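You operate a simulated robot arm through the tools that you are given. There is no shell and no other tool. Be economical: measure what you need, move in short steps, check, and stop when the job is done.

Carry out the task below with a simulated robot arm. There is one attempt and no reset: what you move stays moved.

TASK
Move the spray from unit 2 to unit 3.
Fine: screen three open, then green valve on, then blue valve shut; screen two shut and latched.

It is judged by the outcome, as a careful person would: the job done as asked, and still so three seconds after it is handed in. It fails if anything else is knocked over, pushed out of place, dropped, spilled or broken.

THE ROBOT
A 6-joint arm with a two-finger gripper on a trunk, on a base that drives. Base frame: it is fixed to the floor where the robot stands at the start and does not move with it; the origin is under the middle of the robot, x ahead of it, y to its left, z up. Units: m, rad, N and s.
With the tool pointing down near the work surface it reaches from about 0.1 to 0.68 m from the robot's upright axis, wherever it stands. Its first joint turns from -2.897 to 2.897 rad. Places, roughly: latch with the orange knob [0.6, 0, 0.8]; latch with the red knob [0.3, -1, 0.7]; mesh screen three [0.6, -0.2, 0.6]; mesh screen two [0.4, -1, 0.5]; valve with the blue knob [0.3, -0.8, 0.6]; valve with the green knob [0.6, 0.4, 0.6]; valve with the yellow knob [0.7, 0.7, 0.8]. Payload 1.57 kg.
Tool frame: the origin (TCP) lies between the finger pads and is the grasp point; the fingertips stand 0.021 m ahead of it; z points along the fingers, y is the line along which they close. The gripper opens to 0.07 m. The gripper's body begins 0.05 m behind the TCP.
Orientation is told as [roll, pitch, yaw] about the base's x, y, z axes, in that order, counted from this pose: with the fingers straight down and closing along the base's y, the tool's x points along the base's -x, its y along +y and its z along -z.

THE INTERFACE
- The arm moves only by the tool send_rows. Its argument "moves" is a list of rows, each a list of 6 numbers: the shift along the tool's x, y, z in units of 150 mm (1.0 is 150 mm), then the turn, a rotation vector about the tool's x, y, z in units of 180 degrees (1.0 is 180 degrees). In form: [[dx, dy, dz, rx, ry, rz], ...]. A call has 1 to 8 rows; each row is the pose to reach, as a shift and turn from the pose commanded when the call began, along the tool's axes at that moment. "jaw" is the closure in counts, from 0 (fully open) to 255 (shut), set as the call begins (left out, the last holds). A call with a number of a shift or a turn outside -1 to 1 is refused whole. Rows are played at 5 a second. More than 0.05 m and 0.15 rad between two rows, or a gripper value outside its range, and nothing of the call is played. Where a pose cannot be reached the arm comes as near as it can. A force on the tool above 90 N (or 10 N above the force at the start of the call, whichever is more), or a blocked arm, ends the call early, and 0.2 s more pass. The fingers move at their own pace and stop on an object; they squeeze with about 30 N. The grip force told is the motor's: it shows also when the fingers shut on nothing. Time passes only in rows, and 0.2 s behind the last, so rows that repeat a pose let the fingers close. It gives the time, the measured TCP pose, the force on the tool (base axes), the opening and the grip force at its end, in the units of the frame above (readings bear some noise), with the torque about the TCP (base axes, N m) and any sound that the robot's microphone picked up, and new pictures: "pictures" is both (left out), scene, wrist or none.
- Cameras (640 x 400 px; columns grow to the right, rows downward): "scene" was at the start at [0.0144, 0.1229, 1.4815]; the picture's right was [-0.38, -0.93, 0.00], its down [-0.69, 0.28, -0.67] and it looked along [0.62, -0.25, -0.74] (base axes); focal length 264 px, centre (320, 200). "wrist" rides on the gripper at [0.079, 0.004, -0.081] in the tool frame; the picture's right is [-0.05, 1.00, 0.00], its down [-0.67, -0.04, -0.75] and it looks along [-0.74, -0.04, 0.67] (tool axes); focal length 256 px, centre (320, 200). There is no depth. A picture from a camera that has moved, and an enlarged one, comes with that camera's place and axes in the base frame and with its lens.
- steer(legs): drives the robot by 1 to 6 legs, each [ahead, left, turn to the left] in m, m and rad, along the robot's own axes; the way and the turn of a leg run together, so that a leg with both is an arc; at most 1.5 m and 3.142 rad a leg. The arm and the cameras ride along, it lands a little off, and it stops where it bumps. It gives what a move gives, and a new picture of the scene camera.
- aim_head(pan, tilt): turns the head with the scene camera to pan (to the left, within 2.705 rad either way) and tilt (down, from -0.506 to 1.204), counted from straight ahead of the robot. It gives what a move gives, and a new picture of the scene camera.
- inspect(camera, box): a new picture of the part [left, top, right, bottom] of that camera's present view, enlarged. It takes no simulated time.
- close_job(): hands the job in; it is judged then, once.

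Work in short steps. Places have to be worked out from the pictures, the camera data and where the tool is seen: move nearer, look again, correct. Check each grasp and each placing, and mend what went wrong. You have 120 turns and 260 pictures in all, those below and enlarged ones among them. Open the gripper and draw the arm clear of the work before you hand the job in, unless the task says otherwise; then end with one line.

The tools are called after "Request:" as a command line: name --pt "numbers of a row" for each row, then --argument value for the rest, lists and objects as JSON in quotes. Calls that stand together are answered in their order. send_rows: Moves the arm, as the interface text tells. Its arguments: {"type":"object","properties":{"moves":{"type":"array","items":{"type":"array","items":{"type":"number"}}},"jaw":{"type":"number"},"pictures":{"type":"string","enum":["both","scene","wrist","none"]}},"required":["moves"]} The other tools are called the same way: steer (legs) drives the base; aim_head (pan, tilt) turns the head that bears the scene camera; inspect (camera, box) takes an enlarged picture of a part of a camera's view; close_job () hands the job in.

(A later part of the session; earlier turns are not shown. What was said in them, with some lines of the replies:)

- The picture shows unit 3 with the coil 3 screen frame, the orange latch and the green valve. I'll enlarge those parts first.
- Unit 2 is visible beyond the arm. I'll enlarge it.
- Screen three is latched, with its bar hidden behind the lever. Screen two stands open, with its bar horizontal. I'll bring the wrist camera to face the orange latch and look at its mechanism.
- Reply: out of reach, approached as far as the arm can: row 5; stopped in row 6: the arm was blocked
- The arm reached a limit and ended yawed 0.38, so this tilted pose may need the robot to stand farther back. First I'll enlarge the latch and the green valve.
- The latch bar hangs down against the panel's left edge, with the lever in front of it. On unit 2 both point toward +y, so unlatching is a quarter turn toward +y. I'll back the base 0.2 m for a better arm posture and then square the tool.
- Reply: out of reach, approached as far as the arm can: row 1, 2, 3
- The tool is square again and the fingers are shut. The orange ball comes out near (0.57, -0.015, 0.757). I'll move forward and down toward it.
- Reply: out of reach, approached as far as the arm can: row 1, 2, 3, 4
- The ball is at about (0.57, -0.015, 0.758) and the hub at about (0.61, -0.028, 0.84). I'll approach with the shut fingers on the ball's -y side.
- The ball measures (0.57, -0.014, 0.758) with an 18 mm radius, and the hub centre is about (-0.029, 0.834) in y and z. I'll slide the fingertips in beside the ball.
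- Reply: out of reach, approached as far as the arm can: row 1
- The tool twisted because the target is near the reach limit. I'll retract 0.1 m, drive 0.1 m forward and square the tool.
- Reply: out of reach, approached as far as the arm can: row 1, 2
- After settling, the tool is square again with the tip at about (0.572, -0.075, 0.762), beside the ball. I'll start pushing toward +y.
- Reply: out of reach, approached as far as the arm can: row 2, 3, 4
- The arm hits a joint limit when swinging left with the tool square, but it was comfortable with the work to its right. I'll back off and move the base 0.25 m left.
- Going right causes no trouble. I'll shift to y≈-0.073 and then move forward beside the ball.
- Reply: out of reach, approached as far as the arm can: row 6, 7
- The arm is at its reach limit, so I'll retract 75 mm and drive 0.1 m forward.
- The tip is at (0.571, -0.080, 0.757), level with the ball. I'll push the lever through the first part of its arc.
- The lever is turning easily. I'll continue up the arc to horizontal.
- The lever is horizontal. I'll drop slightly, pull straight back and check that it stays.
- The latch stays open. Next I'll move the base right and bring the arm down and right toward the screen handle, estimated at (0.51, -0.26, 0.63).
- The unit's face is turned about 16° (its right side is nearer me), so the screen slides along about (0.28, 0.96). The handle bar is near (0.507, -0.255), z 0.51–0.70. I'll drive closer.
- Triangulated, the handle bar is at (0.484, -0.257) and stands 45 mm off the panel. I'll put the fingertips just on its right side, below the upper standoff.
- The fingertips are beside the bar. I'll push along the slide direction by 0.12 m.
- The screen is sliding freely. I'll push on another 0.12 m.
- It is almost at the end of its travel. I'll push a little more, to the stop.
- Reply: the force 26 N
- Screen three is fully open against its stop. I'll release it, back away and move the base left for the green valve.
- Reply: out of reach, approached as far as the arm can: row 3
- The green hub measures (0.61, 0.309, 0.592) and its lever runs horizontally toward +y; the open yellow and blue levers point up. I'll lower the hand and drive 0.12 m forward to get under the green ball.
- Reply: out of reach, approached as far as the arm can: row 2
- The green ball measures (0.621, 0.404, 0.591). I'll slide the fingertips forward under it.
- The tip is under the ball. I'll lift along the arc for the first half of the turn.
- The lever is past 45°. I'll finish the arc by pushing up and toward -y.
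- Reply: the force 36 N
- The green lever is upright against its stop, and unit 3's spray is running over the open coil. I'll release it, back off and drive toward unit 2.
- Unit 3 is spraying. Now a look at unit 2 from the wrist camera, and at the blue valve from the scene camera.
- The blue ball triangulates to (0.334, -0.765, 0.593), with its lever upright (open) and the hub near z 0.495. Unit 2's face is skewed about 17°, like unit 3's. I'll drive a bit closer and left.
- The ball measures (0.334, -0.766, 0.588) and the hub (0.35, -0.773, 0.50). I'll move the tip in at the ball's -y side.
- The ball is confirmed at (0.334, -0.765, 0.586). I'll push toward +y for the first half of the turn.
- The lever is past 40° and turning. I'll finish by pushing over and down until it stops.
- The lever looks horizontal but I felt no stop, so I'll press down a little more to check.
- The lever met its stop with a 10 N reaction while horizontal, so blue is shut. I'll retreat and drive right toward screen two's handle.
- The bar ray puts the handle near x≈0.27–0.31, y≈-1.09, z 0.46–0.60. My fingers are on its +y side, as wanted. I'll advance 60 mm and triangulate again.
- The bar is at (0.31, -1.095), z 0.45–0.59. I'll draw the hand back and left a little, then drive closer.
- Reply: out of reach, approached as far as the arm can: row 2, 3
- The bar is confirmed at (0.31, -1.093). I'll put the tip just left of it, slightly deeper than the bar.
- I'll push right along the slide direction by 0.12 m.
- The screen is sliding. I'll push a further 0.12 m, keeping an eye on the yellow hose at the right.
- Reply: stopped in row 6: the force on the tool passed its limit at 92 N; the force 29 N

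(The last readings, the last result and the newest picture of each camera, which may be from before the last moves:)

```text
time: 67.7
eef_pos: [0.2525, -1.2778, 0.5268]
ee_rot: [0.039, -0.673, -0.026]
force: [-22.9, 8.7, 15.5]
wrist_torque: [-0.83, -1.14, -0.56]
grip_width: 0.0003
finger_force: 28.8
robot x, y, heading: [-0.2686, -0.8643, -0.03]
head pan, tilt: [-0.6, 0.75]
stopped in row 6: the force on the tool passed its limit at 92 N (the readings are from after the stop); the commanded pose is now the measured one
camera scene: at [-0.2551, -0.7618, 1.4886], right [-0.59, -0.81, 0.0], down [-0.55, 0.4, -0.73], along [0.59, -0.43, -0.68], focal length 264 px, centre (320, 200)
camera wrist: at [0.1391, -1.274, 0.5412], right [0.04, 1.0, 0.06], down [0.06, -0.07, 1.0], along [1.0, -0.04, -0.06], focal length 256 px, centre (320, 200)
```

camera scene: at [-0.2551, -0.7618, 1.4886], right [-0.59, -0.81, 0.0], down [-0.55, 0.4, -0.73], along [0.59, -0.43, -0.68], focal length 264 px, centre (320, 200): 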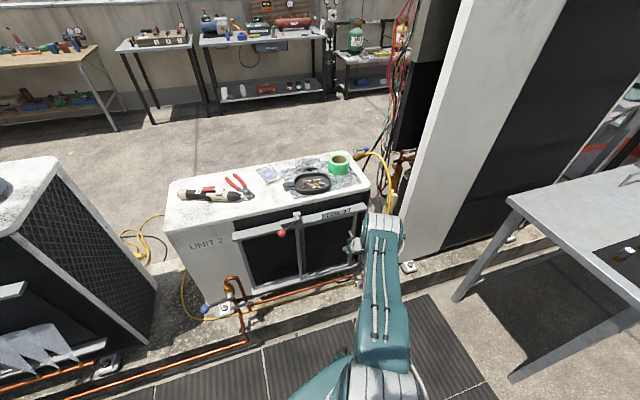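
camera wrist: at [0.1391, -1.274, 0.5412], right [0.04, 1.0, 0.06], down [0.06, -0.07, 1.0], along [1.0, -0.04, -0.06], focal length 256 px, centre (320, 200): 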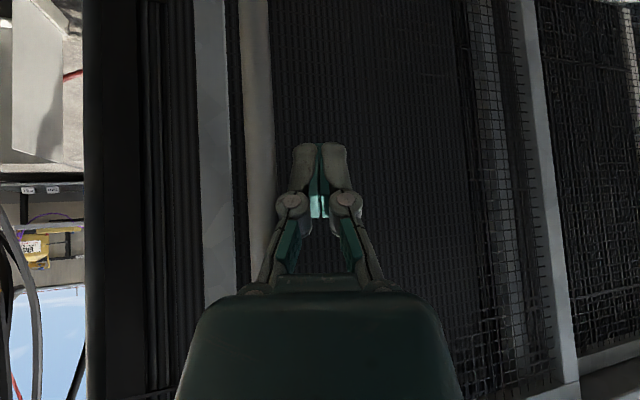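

It stopped on force, perhaps the end stop or a rub. I'll zoom in to see.

Request:
inspect --camera "scene" --box '[220, 190, 420, 310]'

Request:
inspect --camera "wrist" --box '[180, 80, 420, 300]'

```text
3.20 times, centred on (320, 250) of scene
camera zoom: at [-0.2551, -0.7618, 1.4886], right [-0.59, -0.81, 0.0], down [-0.55, 0.4, -0.73], along [0.59, -0.43, -0.68], focal length 844 px, centre (320, 40)
```

zoom: 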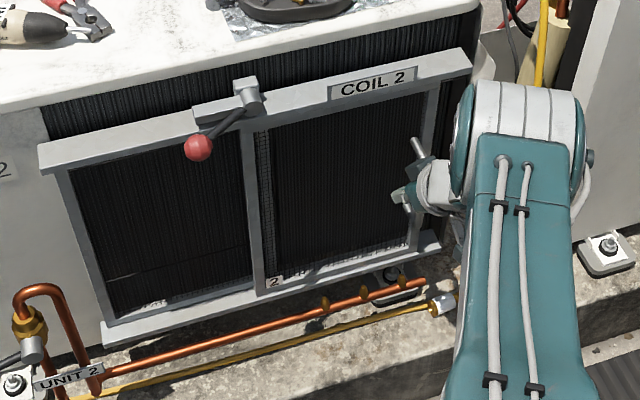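

```text
1.82 times, centred on (300, 190) of wrist
camera zoom: at [0.1391, -1.274, 0.5412], right [0.04, 1.0, 0.06], down [0.06, -0.07, 1.0], along [1.0, -0.04, -0.06], focal length 465 px, centre (356, 218)
```

zoom: 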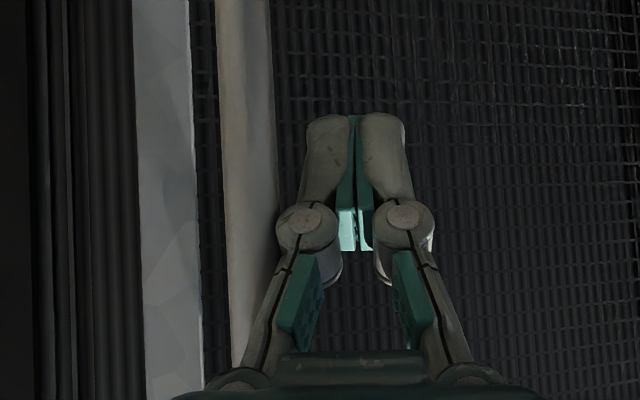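

The screen has travelled about 0.22 m, while unit 3's travel was about 0.25 m. I'll back the finger off and check how the panel edge sits against the latch.

Request:
send_rows --pt "-0.03 0.15 0.022 0 0 0" --pt "0.2 0.3 -0.16 0 0 0" --pt "0.43 0.5 -0.35 0 0 0"

Request:
inspect --camera "scene" --box '[220, 190, 420, 310]'

```text
refused: row 3 steps farther than a row can; nothing moved
```

```text
3.20 times, centred on (320, 250) of scene
camera zoom: at [-0.2551, -0.7618, 1.4886], right [-0.59, -0.81, 0.0], down [-0.55, 0.4, -0.73], along [0.59, -0.43, -0.68], focal length 844 px, centre (320, 40)
```

zoom: 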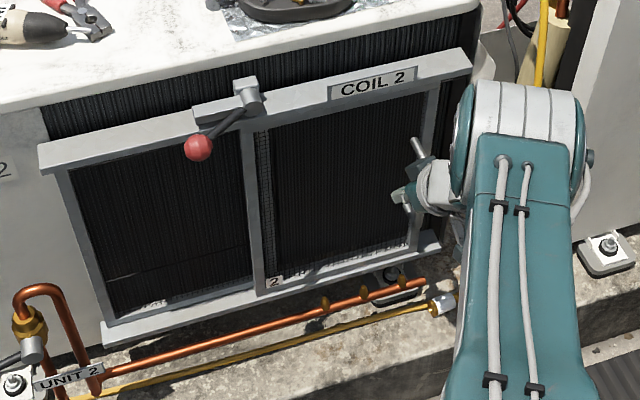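

The row step was too long and nothing moved. I'll repeat it with smaller steps.

Request:
send_rows --pt "-0.03 0.15 0.022 0 0 0" --pt "0.15 0.28 -0.12 0 0 0" --pt "0.3 0.45 -0.24 0 0 0" --pt "0.45 0.6 -0.36 0 0 0" --pt "0.6 0.8 -0.48 0 0 0"

Request:
inspect --camera "scene" --box '[220, 190, 420, 310]'

```text
time: 68.9
eef_pos: [0.1528, -1.1708, 0.5292]
ee_rot: [0.059, -0.67, -0.034]
force: [0.6, -0.9, 0.3]
wrist_torque: [0.01, 0.01, -0.01]
grip_width: 0.0
finger_force: 28.7
out of reach, approached as far as the arm can: row 5
robot x, y, heading: [-0.267, -0.8657, -0.029]
head pan, tilt: [-0.6, 0.75]
camera scene: at [-0.2535, -0.7625, 1.4886], right [-0.59, -0.81, 0.0], down [-0.55, 0.4, -0.73], along [0.59, -0.43, -0.68], focal length 264 px, centre (320, 200)
camera wrist: at [0.0395, -1.1676, 0.5445], right [0.04, 1.0, 0.08], down [0.06, -0.08, 0.99], along [1.0, -0.03, -0.06], focal length 256 px, centre (320, 200)
```

scene: 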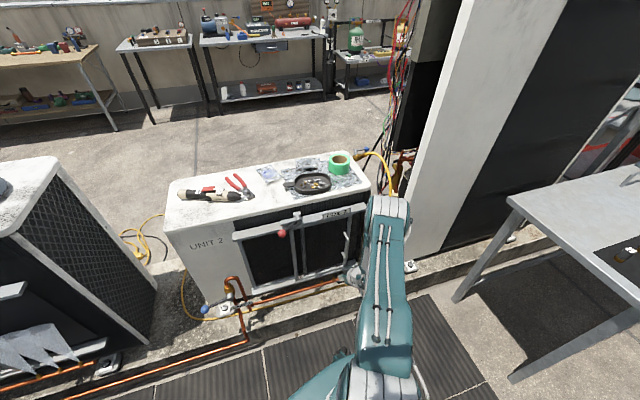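
wrist: 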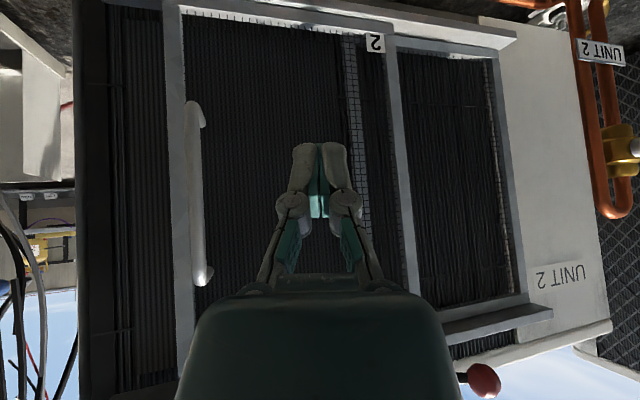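

```text
3.20 times, centred on (320, 250) of scene
camera zoom: at [-0.2535, -0.7625, 1.4886], right [-0.59, -0.81, 0.0], down [-0.55, 0.4, -0.73], along [0.59, -0.43, -0.68], focal length 844 px, centre (320, 40)
```

zoom: 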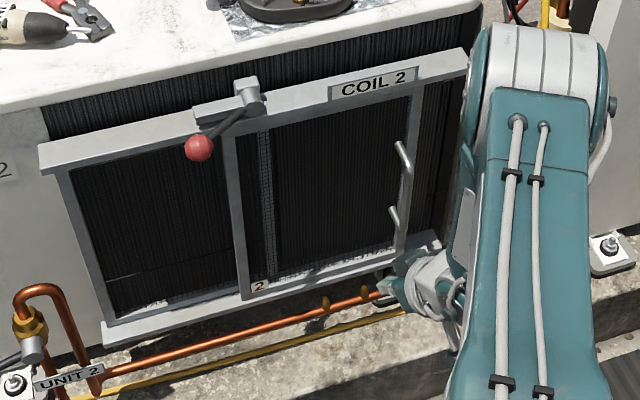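

The bar is really at (0.283, -1.293), so the face slope at unit 2 is only about 8°. My finger had worked itself out in front of the bar, and about 5 cm of travel remains. I'll re-enter deeper behind the bar.

Request:
send_rows --pt "-0.15 -0.1 0.109 0 0 0" --pt "-0.3 -0.2 0.217 0 0 0" --pt "-0.45 -0.3 0.326 0 0 0" --pt "-0.6 -0.4 0.434 0 0 0" --pt "-0.761 -0.48 0.543 0 0 0"

```text
time: 70.1
eef_pos: [0.2852, -1.241, 0.5353]
ee_rot: [0.041, -0.666, -0.029]
force: [-56.8, 16.7, 22.4]
wrist_torque: [-0.03, 0.22, -0.17]
grip_width: 0.0
finger_force: 28.3
robot x, y, heading: [-0.274, -0.8675, -0.031]
head pan, tilt: [-0.6, 0.75]
camera scene: at [-0.2574, -0.7562, 1.4883], right [-0.59, -0.81, 0.0], down [-0.55, 0.4, -0.73], along [0.59, -0.43, -0.68], focal length 264 px, centre (320, 200)
camera wrist: at [0.1738, -1.238, 0.5503], right [0.04, 1.0, 0.07], down [0.06, -0.07, 1.0], along [1.0, -0.04, -0.07], focal length 256 px, centre (320, 200)
```

scene: 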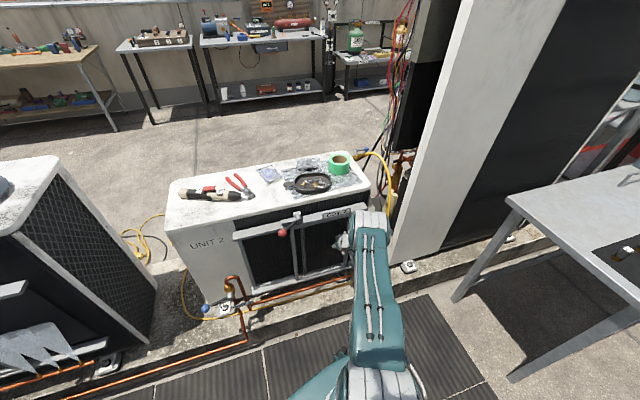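
wrist: 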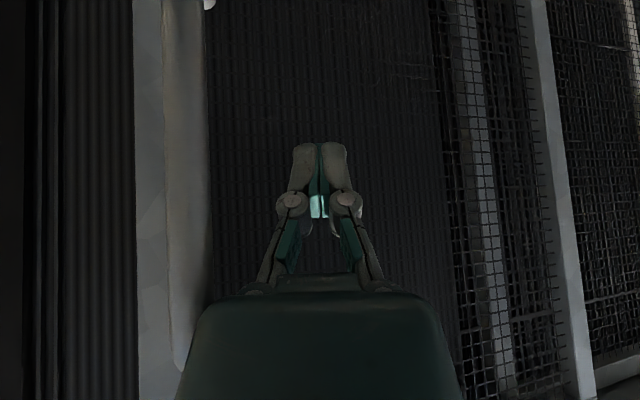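

The tip is now pressing on the mesh (57 N), so it is too deep. I'll back off about 18 mm and look before pushing again.

Request:
send_rows --pt "0.07 0 -0.055 0 0 0" --pt "0.14 0 -0.11 0 0 0"

Request:
inspect --camera "scene" --box '[270, 190, 410, 300]'

```text
time: 70.7
eef_pos: [0.2688, -1.2466, 0.5382]
ee_rot: [0.037, -0.676, -0.022]
force: [0.2, 0.3, 0.2]
wrist_torque: [0.0, -0.02, 0.01]
grip_width: 0.0001
finger_force: 28.5
robot x, y, heading: [-0.2636, -0.8684, -0.031]
head pan, tilt: [-0.6, 0.75]
camera scene: at [-0.2523, -0.7644, 1.4887], right [-0.59, -0.81, 0.0], down [-0.55, 0.4, -0.73], along [0.59, -0.43, -0.68], focal length 264 px, centre (320, 200)
camera wrist: at [0.1563, -1.243, 0.552], right [0.04, 1.0, 0.06], down [0.05, -0.06, 1.0], along [1.0, -0.04, -0.06], focal length 256 px, centre (320, 200)
```

scene: 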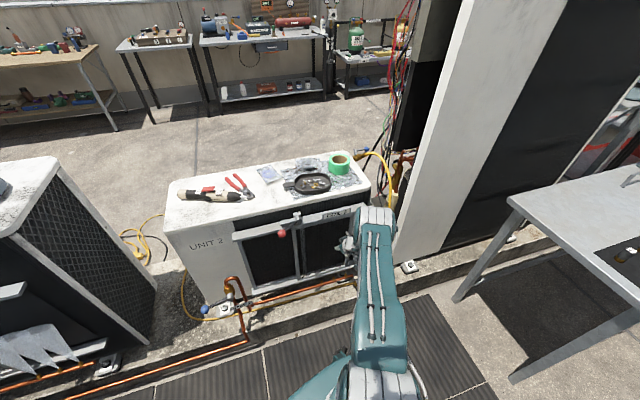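
wrist: 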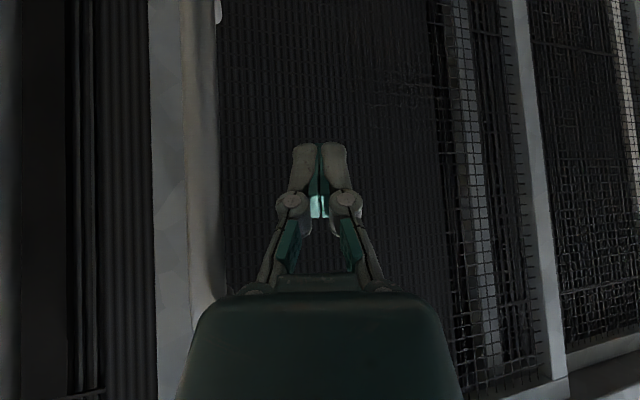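

```text
3.64 times, centred on (340, 245) of scene
camera zoom: at [-0.2523, -0.7644, 1.4887], right [-0.59, -0.81, 0.0], down [-0.55, 0.4, -0.73], along [0.59, -0.43, -0.68], focal length 959 px, centre (247, 36)
```

zoom: 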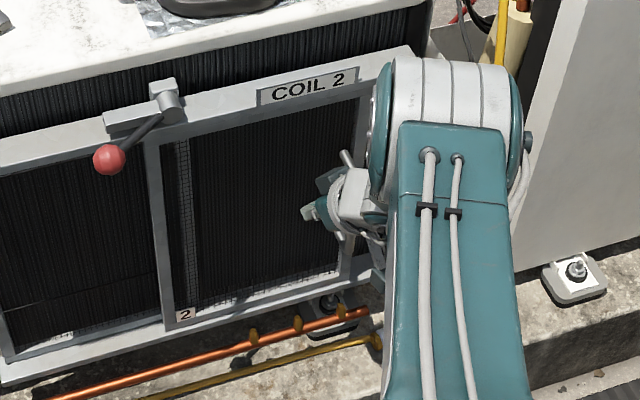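

The reaction force was along the face normal, so the tip rubbed the panel. I'll go 12 mm shallower and push right along the 16° slope.

Request:
send_rows --pt "0.062 0 -0.05 0 0 0" --pt "0.09 -0.127 -0.073 0 0 0" --pt "0.11 -0.22 -0.09 0 0 0" --pt "0.13 -0.31 -0.107 0 0 0"

Request:
inspect --camera "scene" --box '[270, 190, 410, 300]'

```text
time: 71.7
eef_pos: [0.2417, -1.2926, 0.534]
ee_rot: [0.04, -0.674, -0.024]
force: [-1.7, 1.1, 0.4]
wrist_torque: [-0.01, -0.05, 0.0]
grip_width: 0.0
finger_force: 28.3
robot x, y, heading: [-0.2671, -0.8676, -0.025]
head pan, tilt: [-0.6, 0.75]
camera scene: at [-0.2534, -0.7628, 1.4886], right [-0.59, -0.81, 0.0], down [-0.55, 0.4, -0.73], along [0.59, -0.43, -0.68], focal length 264 px, centre (320, 200)
camera wrist: at [0.1287, -1.2885, 0.5486], right [0.04, 1.0, 0.06], down [0.06, -0.07, 1.0], along [1.0, -0.04, -0.06], focal length 256 px, centre (320, 200)
```

scene: 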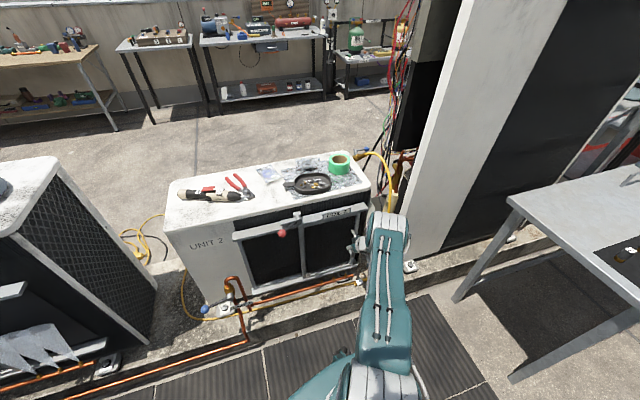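
wrist: 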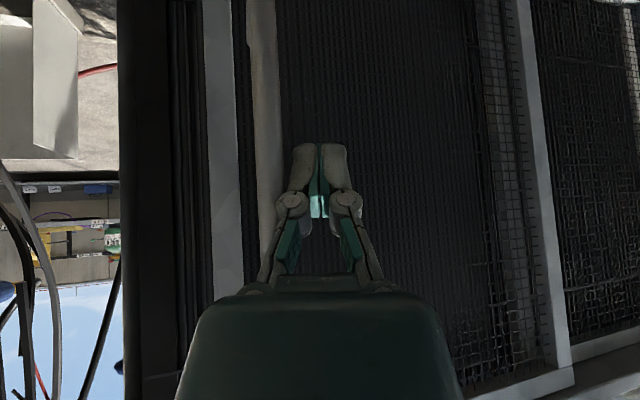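

```text
3.64 times, centred on (340, 245) of scene
camera zoom: at [-0.2534, -0.7628, 1.4886], right [-0.59, -0.81, 0.0], down [-0.55, 0.4, -0.73], along [0.59, -0.43, -0.68], focal length 959 px, centre (247, 36)
```

zoom: 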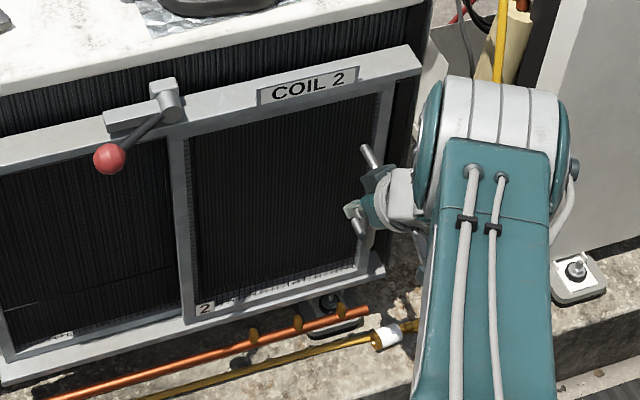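

It is sliding and nearly closed. I'll push further in small steps until it stops.

Request:
send_rows --pt "0.016 -0.07 -0.013 0 0 0" --pt "0.032 -0.14 -0.026 0 0 0" --pt "0.048 -0.21 -0.039 0 0 0" --pictures "wrist"

Request:
inspect --camera "scene" --box '[270, 190, 410, 300]'

```text
time: 72.5
eef_pos: [0.2341, -1.3106, 0.5343]
ee_rot: [0.044, -0.674, -0.014]
force: [7.1, 55.5, 15.4]
wrist_torque: [-0.68, 0.21, -0.22]
grip_width: 0.0002
finger_force: 28.9
robot x, y, heading: [-0.2649, -0.8659, -0.023]
head pan, tilt: [-0.6, 0.75]
camera wrist: at [0.1216, -1.3092, 0.5478], right [0.03, 1.0, 0.07], down [0.06, -0.07, 1.0], along [1.0, -0.02, -0.06], focal length 256 px, centre (320, 200)
```

wrist: 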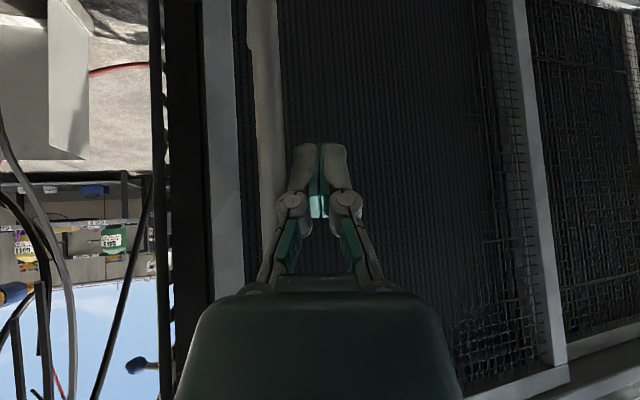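

```text
3.64 times, centred on (340, 245) of scene
camera zoom: at [-0.2535, -0.7503, 1.4879], right [-0.59, -0.81, 0.01], down [-0.55, 0.4, -0.73], along [0.59, -0.43, -0.68], focal length 959 px, centre (247, 36)
```

zoom: 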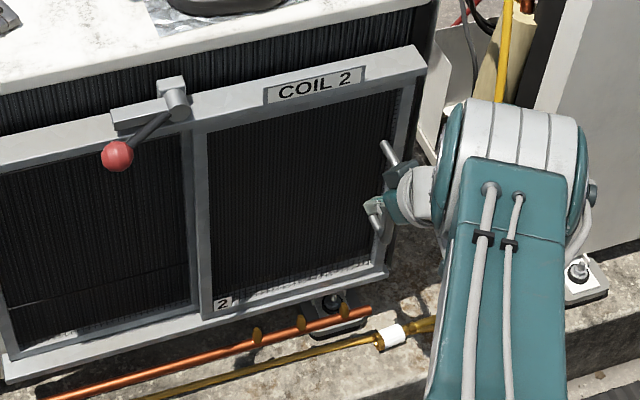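

The panel is against its stop, with a 55 N reaction along +y. I'll release sideways first, then pull straight back and shift the base left for the red latch, whose ball I put at (0.318, -1.005, 0.735).

Request:
send_rows --pt "0 0.13 0 0 0 0" --pt "0.02 0.25 -0.015 0 0 0" --pt "0.2 0.25 -0.16 0 0 0" --pt "0.4 0.25 -0.32 0 0 0" --pt "0.6 0.25 -0.48 0 0 0" --pictures "wrist"

Request:
steer --legs '[[0, 0.17, 0]]'

Request:
inspect --camera "scene" --box '[230, 190, 430, 310]'

```text
time: 73.7
eef_pos: [0.1153, -1.2848, 0.5318]
ee_rot: [0.04, -0.674, -0.026]
force: [0.4, 0.2, 0.8]
wrist_torque: [0.01, -0.03, 0.01]
grip_width: 0.0
finger_force: 29.3
robot x, y, heading: [-0.2684, -0.8689, -0.035]
head pan, tilt: [-0.6, 0.75]
camera wrist: at [0.0022, -1.2822, 0.5468], right [0.04, 1.0, 0.06], down [0.06, -0.07, 1.0], along [1.0, -0.04, -0.06], focal length 256 px, centre (320, 200)
```

wrist: 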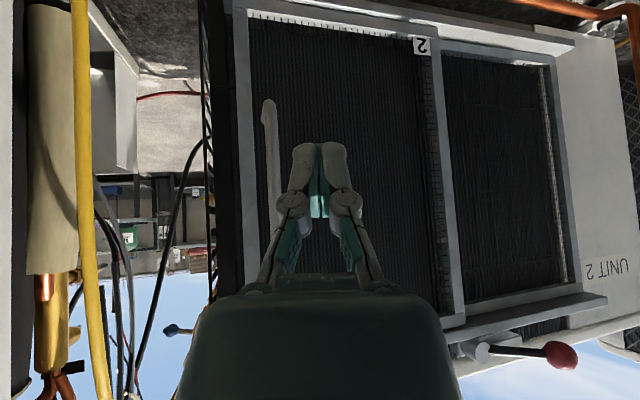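

```text
time: 75.2
eef_pos: [0.121, -1.113, 0.5319]
ee_rot: [0.04, -0.675, -0.027]
force: [-0.8, 1.1, -0.7]
wrist_torque: [0.0, 0.04, 0.0]
grip_width: 0.0001
finger_force: 28.6
robot x, y, heading: [-0.2596, -0.692, -0.03]
head pan, tilt: [-0.6, 0.75]
camera scene: at [-0.2489, -0.5962, 1.4889], right [-0.59, -0.81, 0.0], down [-0.55, 0.41, -0.73], along [0.59, -0.43, -0.68], focal length 264 px, centre (320, 200)
```

scene: 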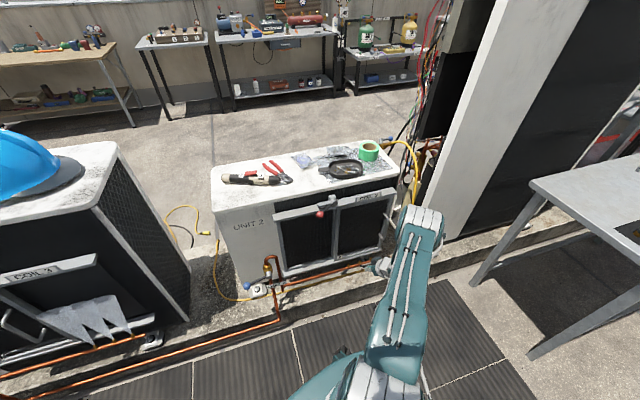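

```text
3.20 times, centred on (330, 250) of scene
camera zoom: at [-0.2489, -0.5962, 1.4889], right [-0.59, -0.81, 0.0], down [-0.55, 0.41, -0.73], along [0.59, -0.43, -0.68], focal length 844 px, centre (288, 40)
```

zoom: 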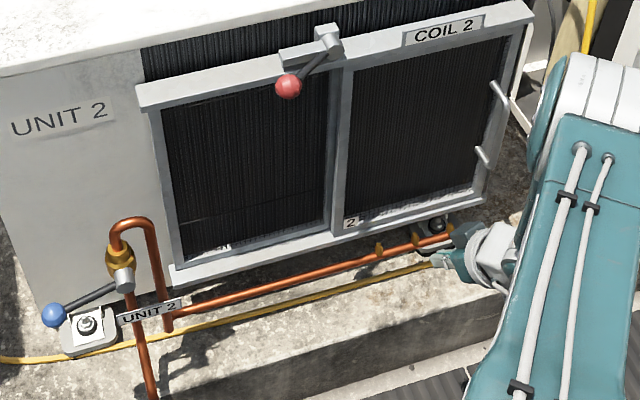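

The panel is closed and stayed put. I'll raise the hand toward the red knob, estimated at (0.325, -1.013, 0.737), approaching from above.

Request:
send_rows --pt "-0.117 0.133 -0.146 0 0 0" --pt "-0.233 0.267 -0.292 0 0 0" --pt "-0.35 0.4 -0.437 0 0 0" --pt "-0.466 0.533 -0.583 0 0 0" --pt "-0.583 0.667 -0.729 0 0 0" --pictures "wrist"

Request:
send_rows --pt "-0.23 0 -0.1 0 0 0" --pt "-0.46 0 -0.2 0 0 0" --pt "-0.7 0 -0.29 0 0 0"

```text
time: 76.4
eef_pos: [0.1192, -1.014, 0.6801]
ee_rot: [0.037, -0.672, -0.023]
force: [0.4, 0.1, 0.1]
wrist_torque: [0.01, 0.0, 0.02]
grip_width: 0.0001
finger_force: 28.4
robot x, y, heading: [-0.2638, -0.6919, -0.026]
head pan, tilt: [-0.6, 0.75]
camera wrist: at [0.0064, -1.0109, 0.6939], right [0.04, 1.0, 0.06], down [0.06, -0.06, 1.0], along [1.0, -0.04, -0.06], focal length 256 px, centre (320, 200)
```

wrist: 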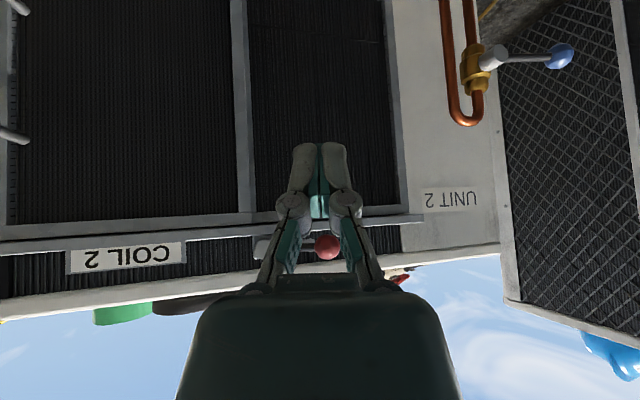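

```text
time: 77.2
eef_pos: [0.1755, -1.0213, 0.7758]
ee_rot: [0.038, -0.673, -0.022]
force: [0.4, 0.9, 0.3]
wrist_torque: [0.0, 0.02, 0.0]
grip_width: 0.0001
finger_force: 28.2
robot x, y, heading: [-0.2598, -0.6976, -0.029]
head pan, tilt: [-0.6, 0.75]
camera scene: at [-0.2486, -0.5897, 1.4885], right [-0.59, -0.81, 0.0], down [-0.55, 0.4, -0.73], along [0.59, -0.43, -0.68], focal length 264 px, centre (320, 200)
camera wrist: at [0.0616, -1.0175, 0.79], right [0.04, 1.0, 0.06], down [0.06, -0.06, 1.0], along [1.0, -0.04, -0.06], focal length 256 px, centre (320, 200)
```

scene: 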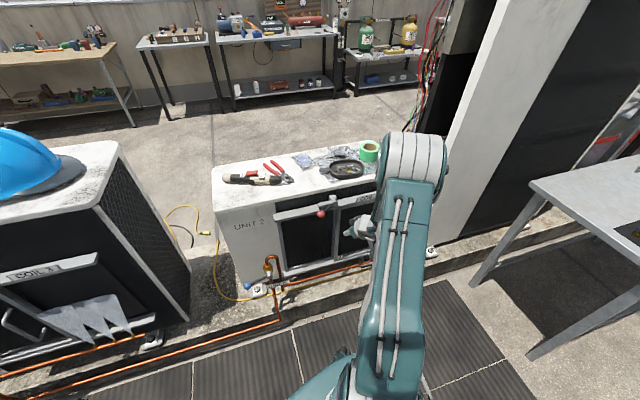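
wrist: 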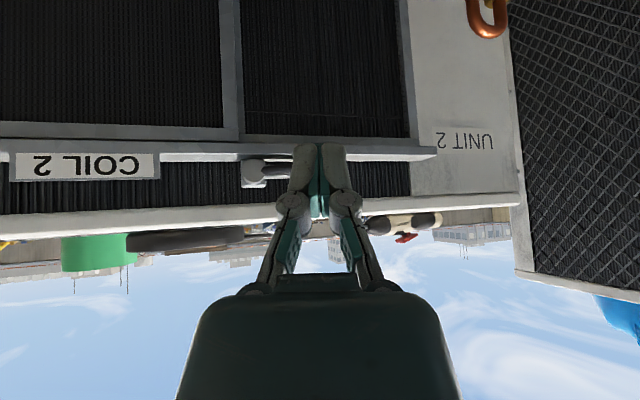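

The ball measures (0.325, -1.017, 0.734) and the hub y≈-1.10. I'll raise the tip above the ball and then move forward over it.

Request:
send_rows --pt "-0.15 0 -0.187 0 0 0" --pt "-0.382 0.02 -0.002 0 0 0" --pt "-0.614 0.04 0.183 0 0 0" --pt "-0.846 0.05 0.368 0 0 0"

Request:
inspect --camera "scene" --box '[270, 170, 410, 280]'

```text
time: 78.2
eef_pos: [0.3088, -1.0097, 0.8147]
ee_rot: [0.036, -0.675, -0.022]
force: [0.0, -0.6, 0.3]
wrist_torque: [0.01, 0.01, 0.01]
grip_width: 0.0
finger_force: 28.7
robot x, y, heading: [-0.2607, -0.6942, -0.032]
head pan, tilt: [-0.6, 0.75]
camera scene: at [-0.2481, -0.59, 1.4885], right [-0.59, -0.81, 0.0], down [-0.55, 0.4, -0.73], along [0.59, -0.43, -0.68], focal length 264 px, centre (320, 200)
camera wrist: at [0.1962, -1.0066, 0.8279], right [0.04, 1.0, 0.06], down [0.06, -0.06, 1.0], along [1.0, -0.04, -0.06], focal length 256 px, centre (320, 200)
```

scene: 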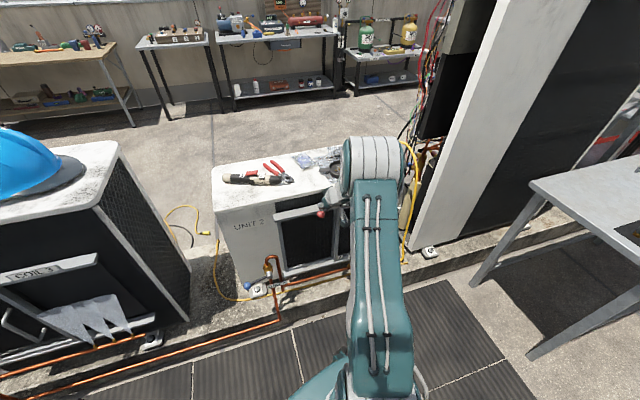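
wrist: 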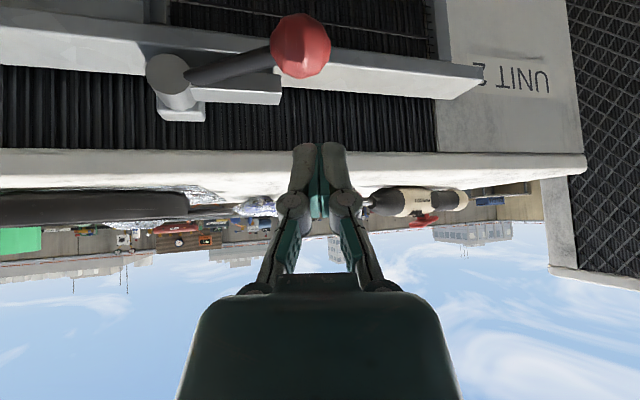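

```text
3.64 times, centred on (340, 225) of scene
camera zoom: at [-0.2481, -0.59, 1.4885], right [-0.59, -0.81, 0.0], down [-0.55, 0.4, -0.73], along [0.59, -0.43, -0.68], focal length 959 px, centre (247, 109)
```

zoom: 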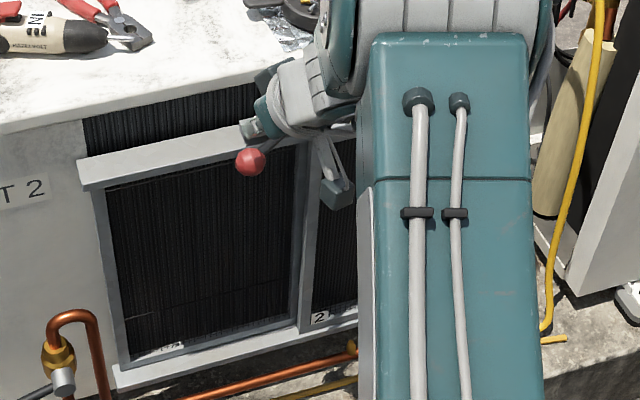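

The ball is refined to (0.331, -1.017, 0.734) with the tip right above it. I'll press down along the first half of the arc.

Request:
send_rows --pt "0.09 -0.027 0.219 0 0 0" --pt "0.155 -0.013 0.307 0 0 0" --pt "0.222 0 0.395 0 0 0" --pt "0.3 -0.025 0.48 0 0 0" --pt "0.384 -0.053 0.565 0 0 0" --pictures "wrist"

Request:
inspect --camera "scene" --box '[270, 170, 410, 280]'

```text
time: 79.4
eef_pos: [0.3186, -1.0155, 0.7114]
ee_rot: [0.037, -0.674, -0.022]
force: [0.2, 0.9, 0.3]
wrist_torque: [0.01, -0.02, 0.02]
grip_width: 0.0
finger_force: 28.9
robot x, y, heading: [-0.2617, -0.6964, -0.03]
head pan, tilt: [-0.6, 0.75]
camera wrist: at [0.2051, -1.012, 0.7247], right [0.04, 1.0, 0.06], down [0.06, -0.06, 1.0], along [1.0, -0.04, -0.06], focal length 256 px, centre (320, 200)
```

wrist: 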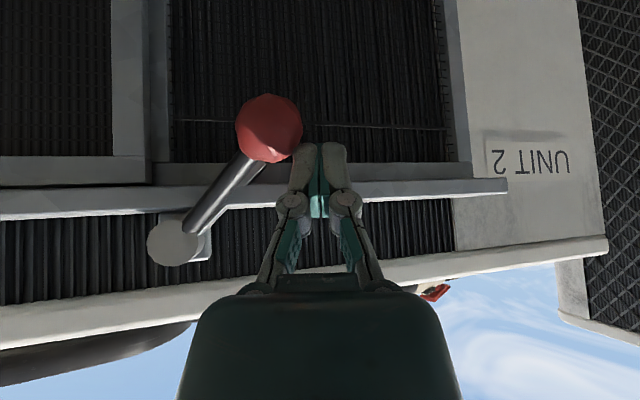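

```text
3.64 times, centred on (340, 225) of scene
camera zoom: at [-0.248, -0.5904, 1.4886], right [-0.59, -0.81, 0.0], down [-0.55, 0.4, -0.73], along [0.59, -0.43, -0.68], focal length 959 px, centre (247, 109)
```

zoom: 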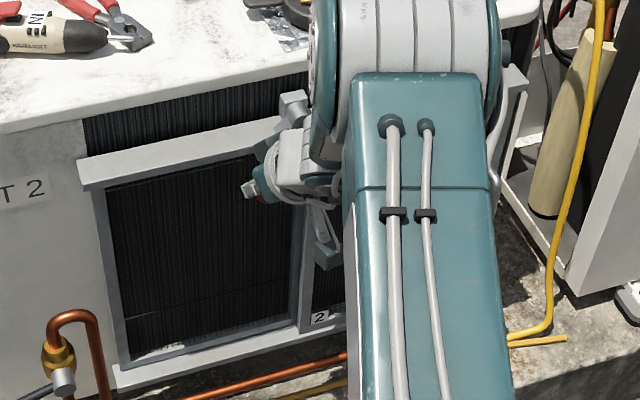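

The lever is at about 50° down. I'll continue down and toward -y to vertical.

Request:
send_rows --pt "0.076 -0.066 0.063 0 0 0" --pt "0.152 -0.133 0.126 0 0 0" --pt "0.21 -0.223 0.156 0 0 0" --pt "0.269 -0.313 0.186 0 0 0" --pt "0.31 -0.4 0.196 0 0 0" --pictures "wrist"

```text
time: 80.6
eef_pos: [0.3014, -1.0615, 0.6591]
ee_rot: [0.035, -0.677, -0.007]
force: [9.2, 43.6, 19.4]
wrist_torque: [-0.25, -0.01, 0.33]
grip_width: 0.0
finger_force: 28.4
robot x, y, heading: [-0.2634, -0.6891, -0.024]
head pan, tilt: [-0.6, 0.75]
camera wrist: at [0.1896, -1.0598, 0.6729], right [0.03, 1.0, 0.06], down [0.05, -0.06, 1.0], along [1.0, -0.02, -0.05], focal length 256 px, centre (320, 200)
```

wrist: 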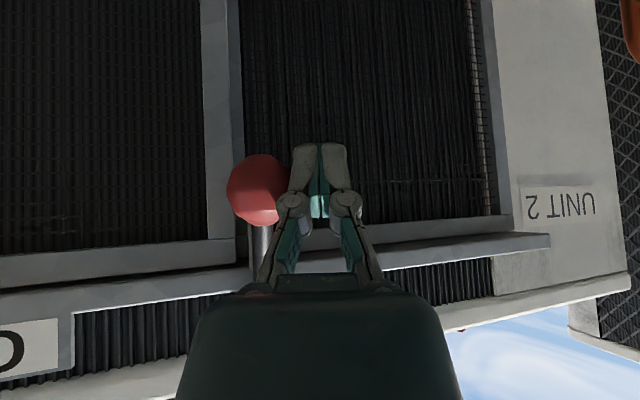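

The lever is vertical and against its stop. I'll release it, pull back and check everything.

Request:
send_rows --pt "0 0.12 0 0 0 0" --pt "0.02 0.25 -0.015 0 0 0" --pt "0.22 0.25 -0.176 0 0 0" --pt "0.42 0.25 -0.336 0 0 0" --pt "0.62 0.25 -0.496 0 0 0" --pictures "wrist"

Request:
steer --legs '[[-0.2, 0, 0], [0, 0.35, 0]]'

Request:
inspect --camera "scene" --box '[270, 130, 430, 290]'

```text
time: 81.8
eef_pos: [0.179, -1.0396, 0.6577]
ee_rot: [0.039, -0.672, -0.023]
force: [-0.3, -0.7, 0.2]
wrist_torque: [-0.01, -0.03, 0.02]
grip_width: 0.0
finger_force: 28.1
robot x, y, heading: [-0.2615, -0.694, -0.03]
head pan, tilt: [-0.6, 0.75]
camera wrist: at [0.067, -1.0364, 0.6723], right [0.04, 1.0, 0.06], down [0.06, -0.07, 1.0], along [1.0, -0.04, -0.06], focal length 256 px, centre (320, 200)
```

wrist: 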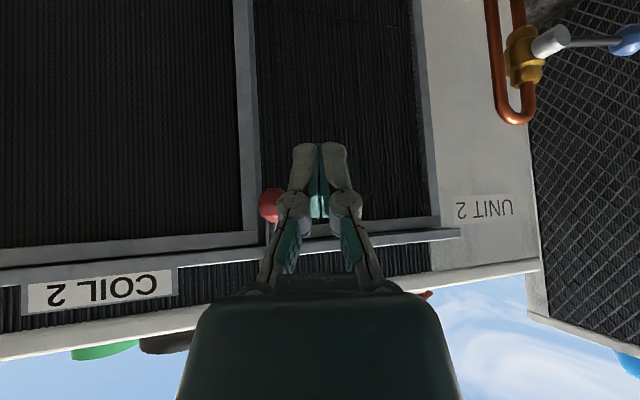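

```text
time: 85.3
eef_pos: [-0.0065, -0.6744, 0.6578]
ee_rot: [0.039, -0.675, -0.023]
force: [0.2, -0.4, -0.7]
wrist_torque: [0.03, 0.0, 0.08]
grip_width: 0.0
finger_force: 28.6
robot x, y, heading: [-0.453, -0.329, -0.028]
head pan, tilt: [-0.6, 0.75]
camera scene: at [-0.4362, -0.2315, 1.4889], right [-0.59, -0.81, 0.0], down [-0.55, 0.4, -0.73], along [0.59, -0.43, -0.68], focal length 264 px, centre (320, 200)
```

scene: 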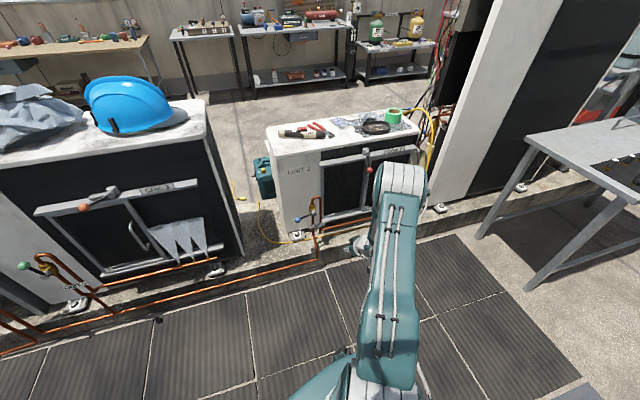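

```text
2.50 times, centred on (350, 210) of scene
camera zoom: at [-0.4362, -0.2315, 1.4889], right [-0.59, -0.81, 0.0], down [-0.55, 0.4, -0.73], along [0.59, -0.43, -0.68], focal length 659 px, centre (245, 175)
```

zoom: 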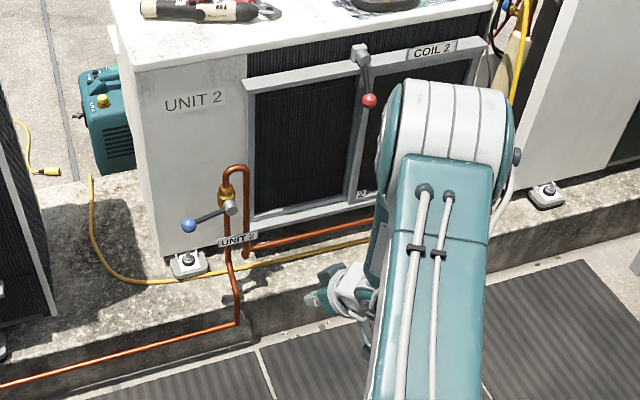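

All the levers look right. I'll open the gripper and take close-ups of the red latch and unit 3.

Request:
send_rows --pt "0 0.1 0 0 0 0" --pt "0 0.2 0 0 0 0" --pt "0 0.2 0 0 0 0" --jaw 0 --pictures "none"

Request:
inspect --camera "scene" --box '[340, 135, 400, 215]'

Request:
inspect --camera "scene" --box '[0, 160, 230, 320]'

```text
time: 86.1
eef_pos: [-0.0077, -0.6428, 0.6595]
ee_rot: [0.037, -0.674, -0.023]
force: [-0.6, 0.6, -0.4]
wrist_torque: [0.01, 0.0, 0.0]
grip_width: 0.0701
finger_force: 0.0
robot x, y, heading: [-0.446, -0.3313, -0.024]
head pan, tilt: [-0.6, 0.75]
```

```text
5.00 times, centred on (370, 175) of scene
camera zoom: at [-0.4362, -0.2282, 1.4886], right [-0.59, -0.81, 0.0], down [-0.55, 0.4, -0.73], along [0.59, -0.43, -0.68], focal length 1319 px, centre (70, 325)
```

zoom: 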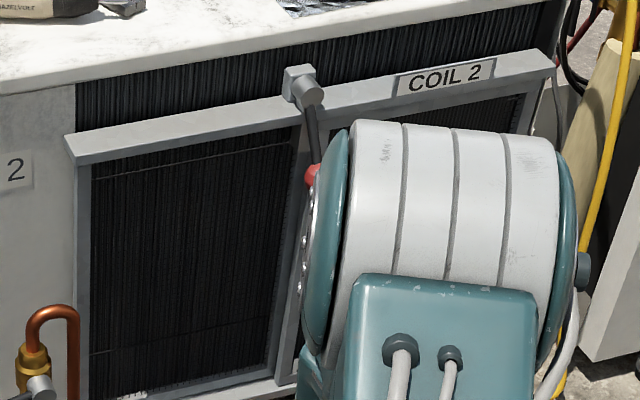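

```text
2.50 times, centred on (115, 240) of scene
camera zoom: at [-0.4362, -0.2282, 1.4886], right [-0.59, -0.81, 0.0], down [-0.55, 0.4, -0.73], along [0.59, -0.43, -0.68], focal length 659 px, centre (832, 100)
```

zoom: 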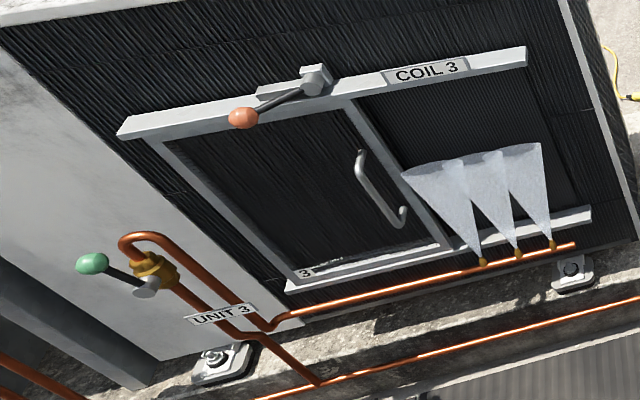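

Unit 3's screen is open, its valve is on and it is spraying. Unit 2's valve is shut, its screen is closed and its latch is down. The gripper is open and clear, so I'm handing in.

Request:
close_job

```text
The job is handed in.
```

The spray now runs at unit 3 instead of unit 2: I opened screen three, turned the green valve on, then shut the blue valve, and screen two is shut and latched.
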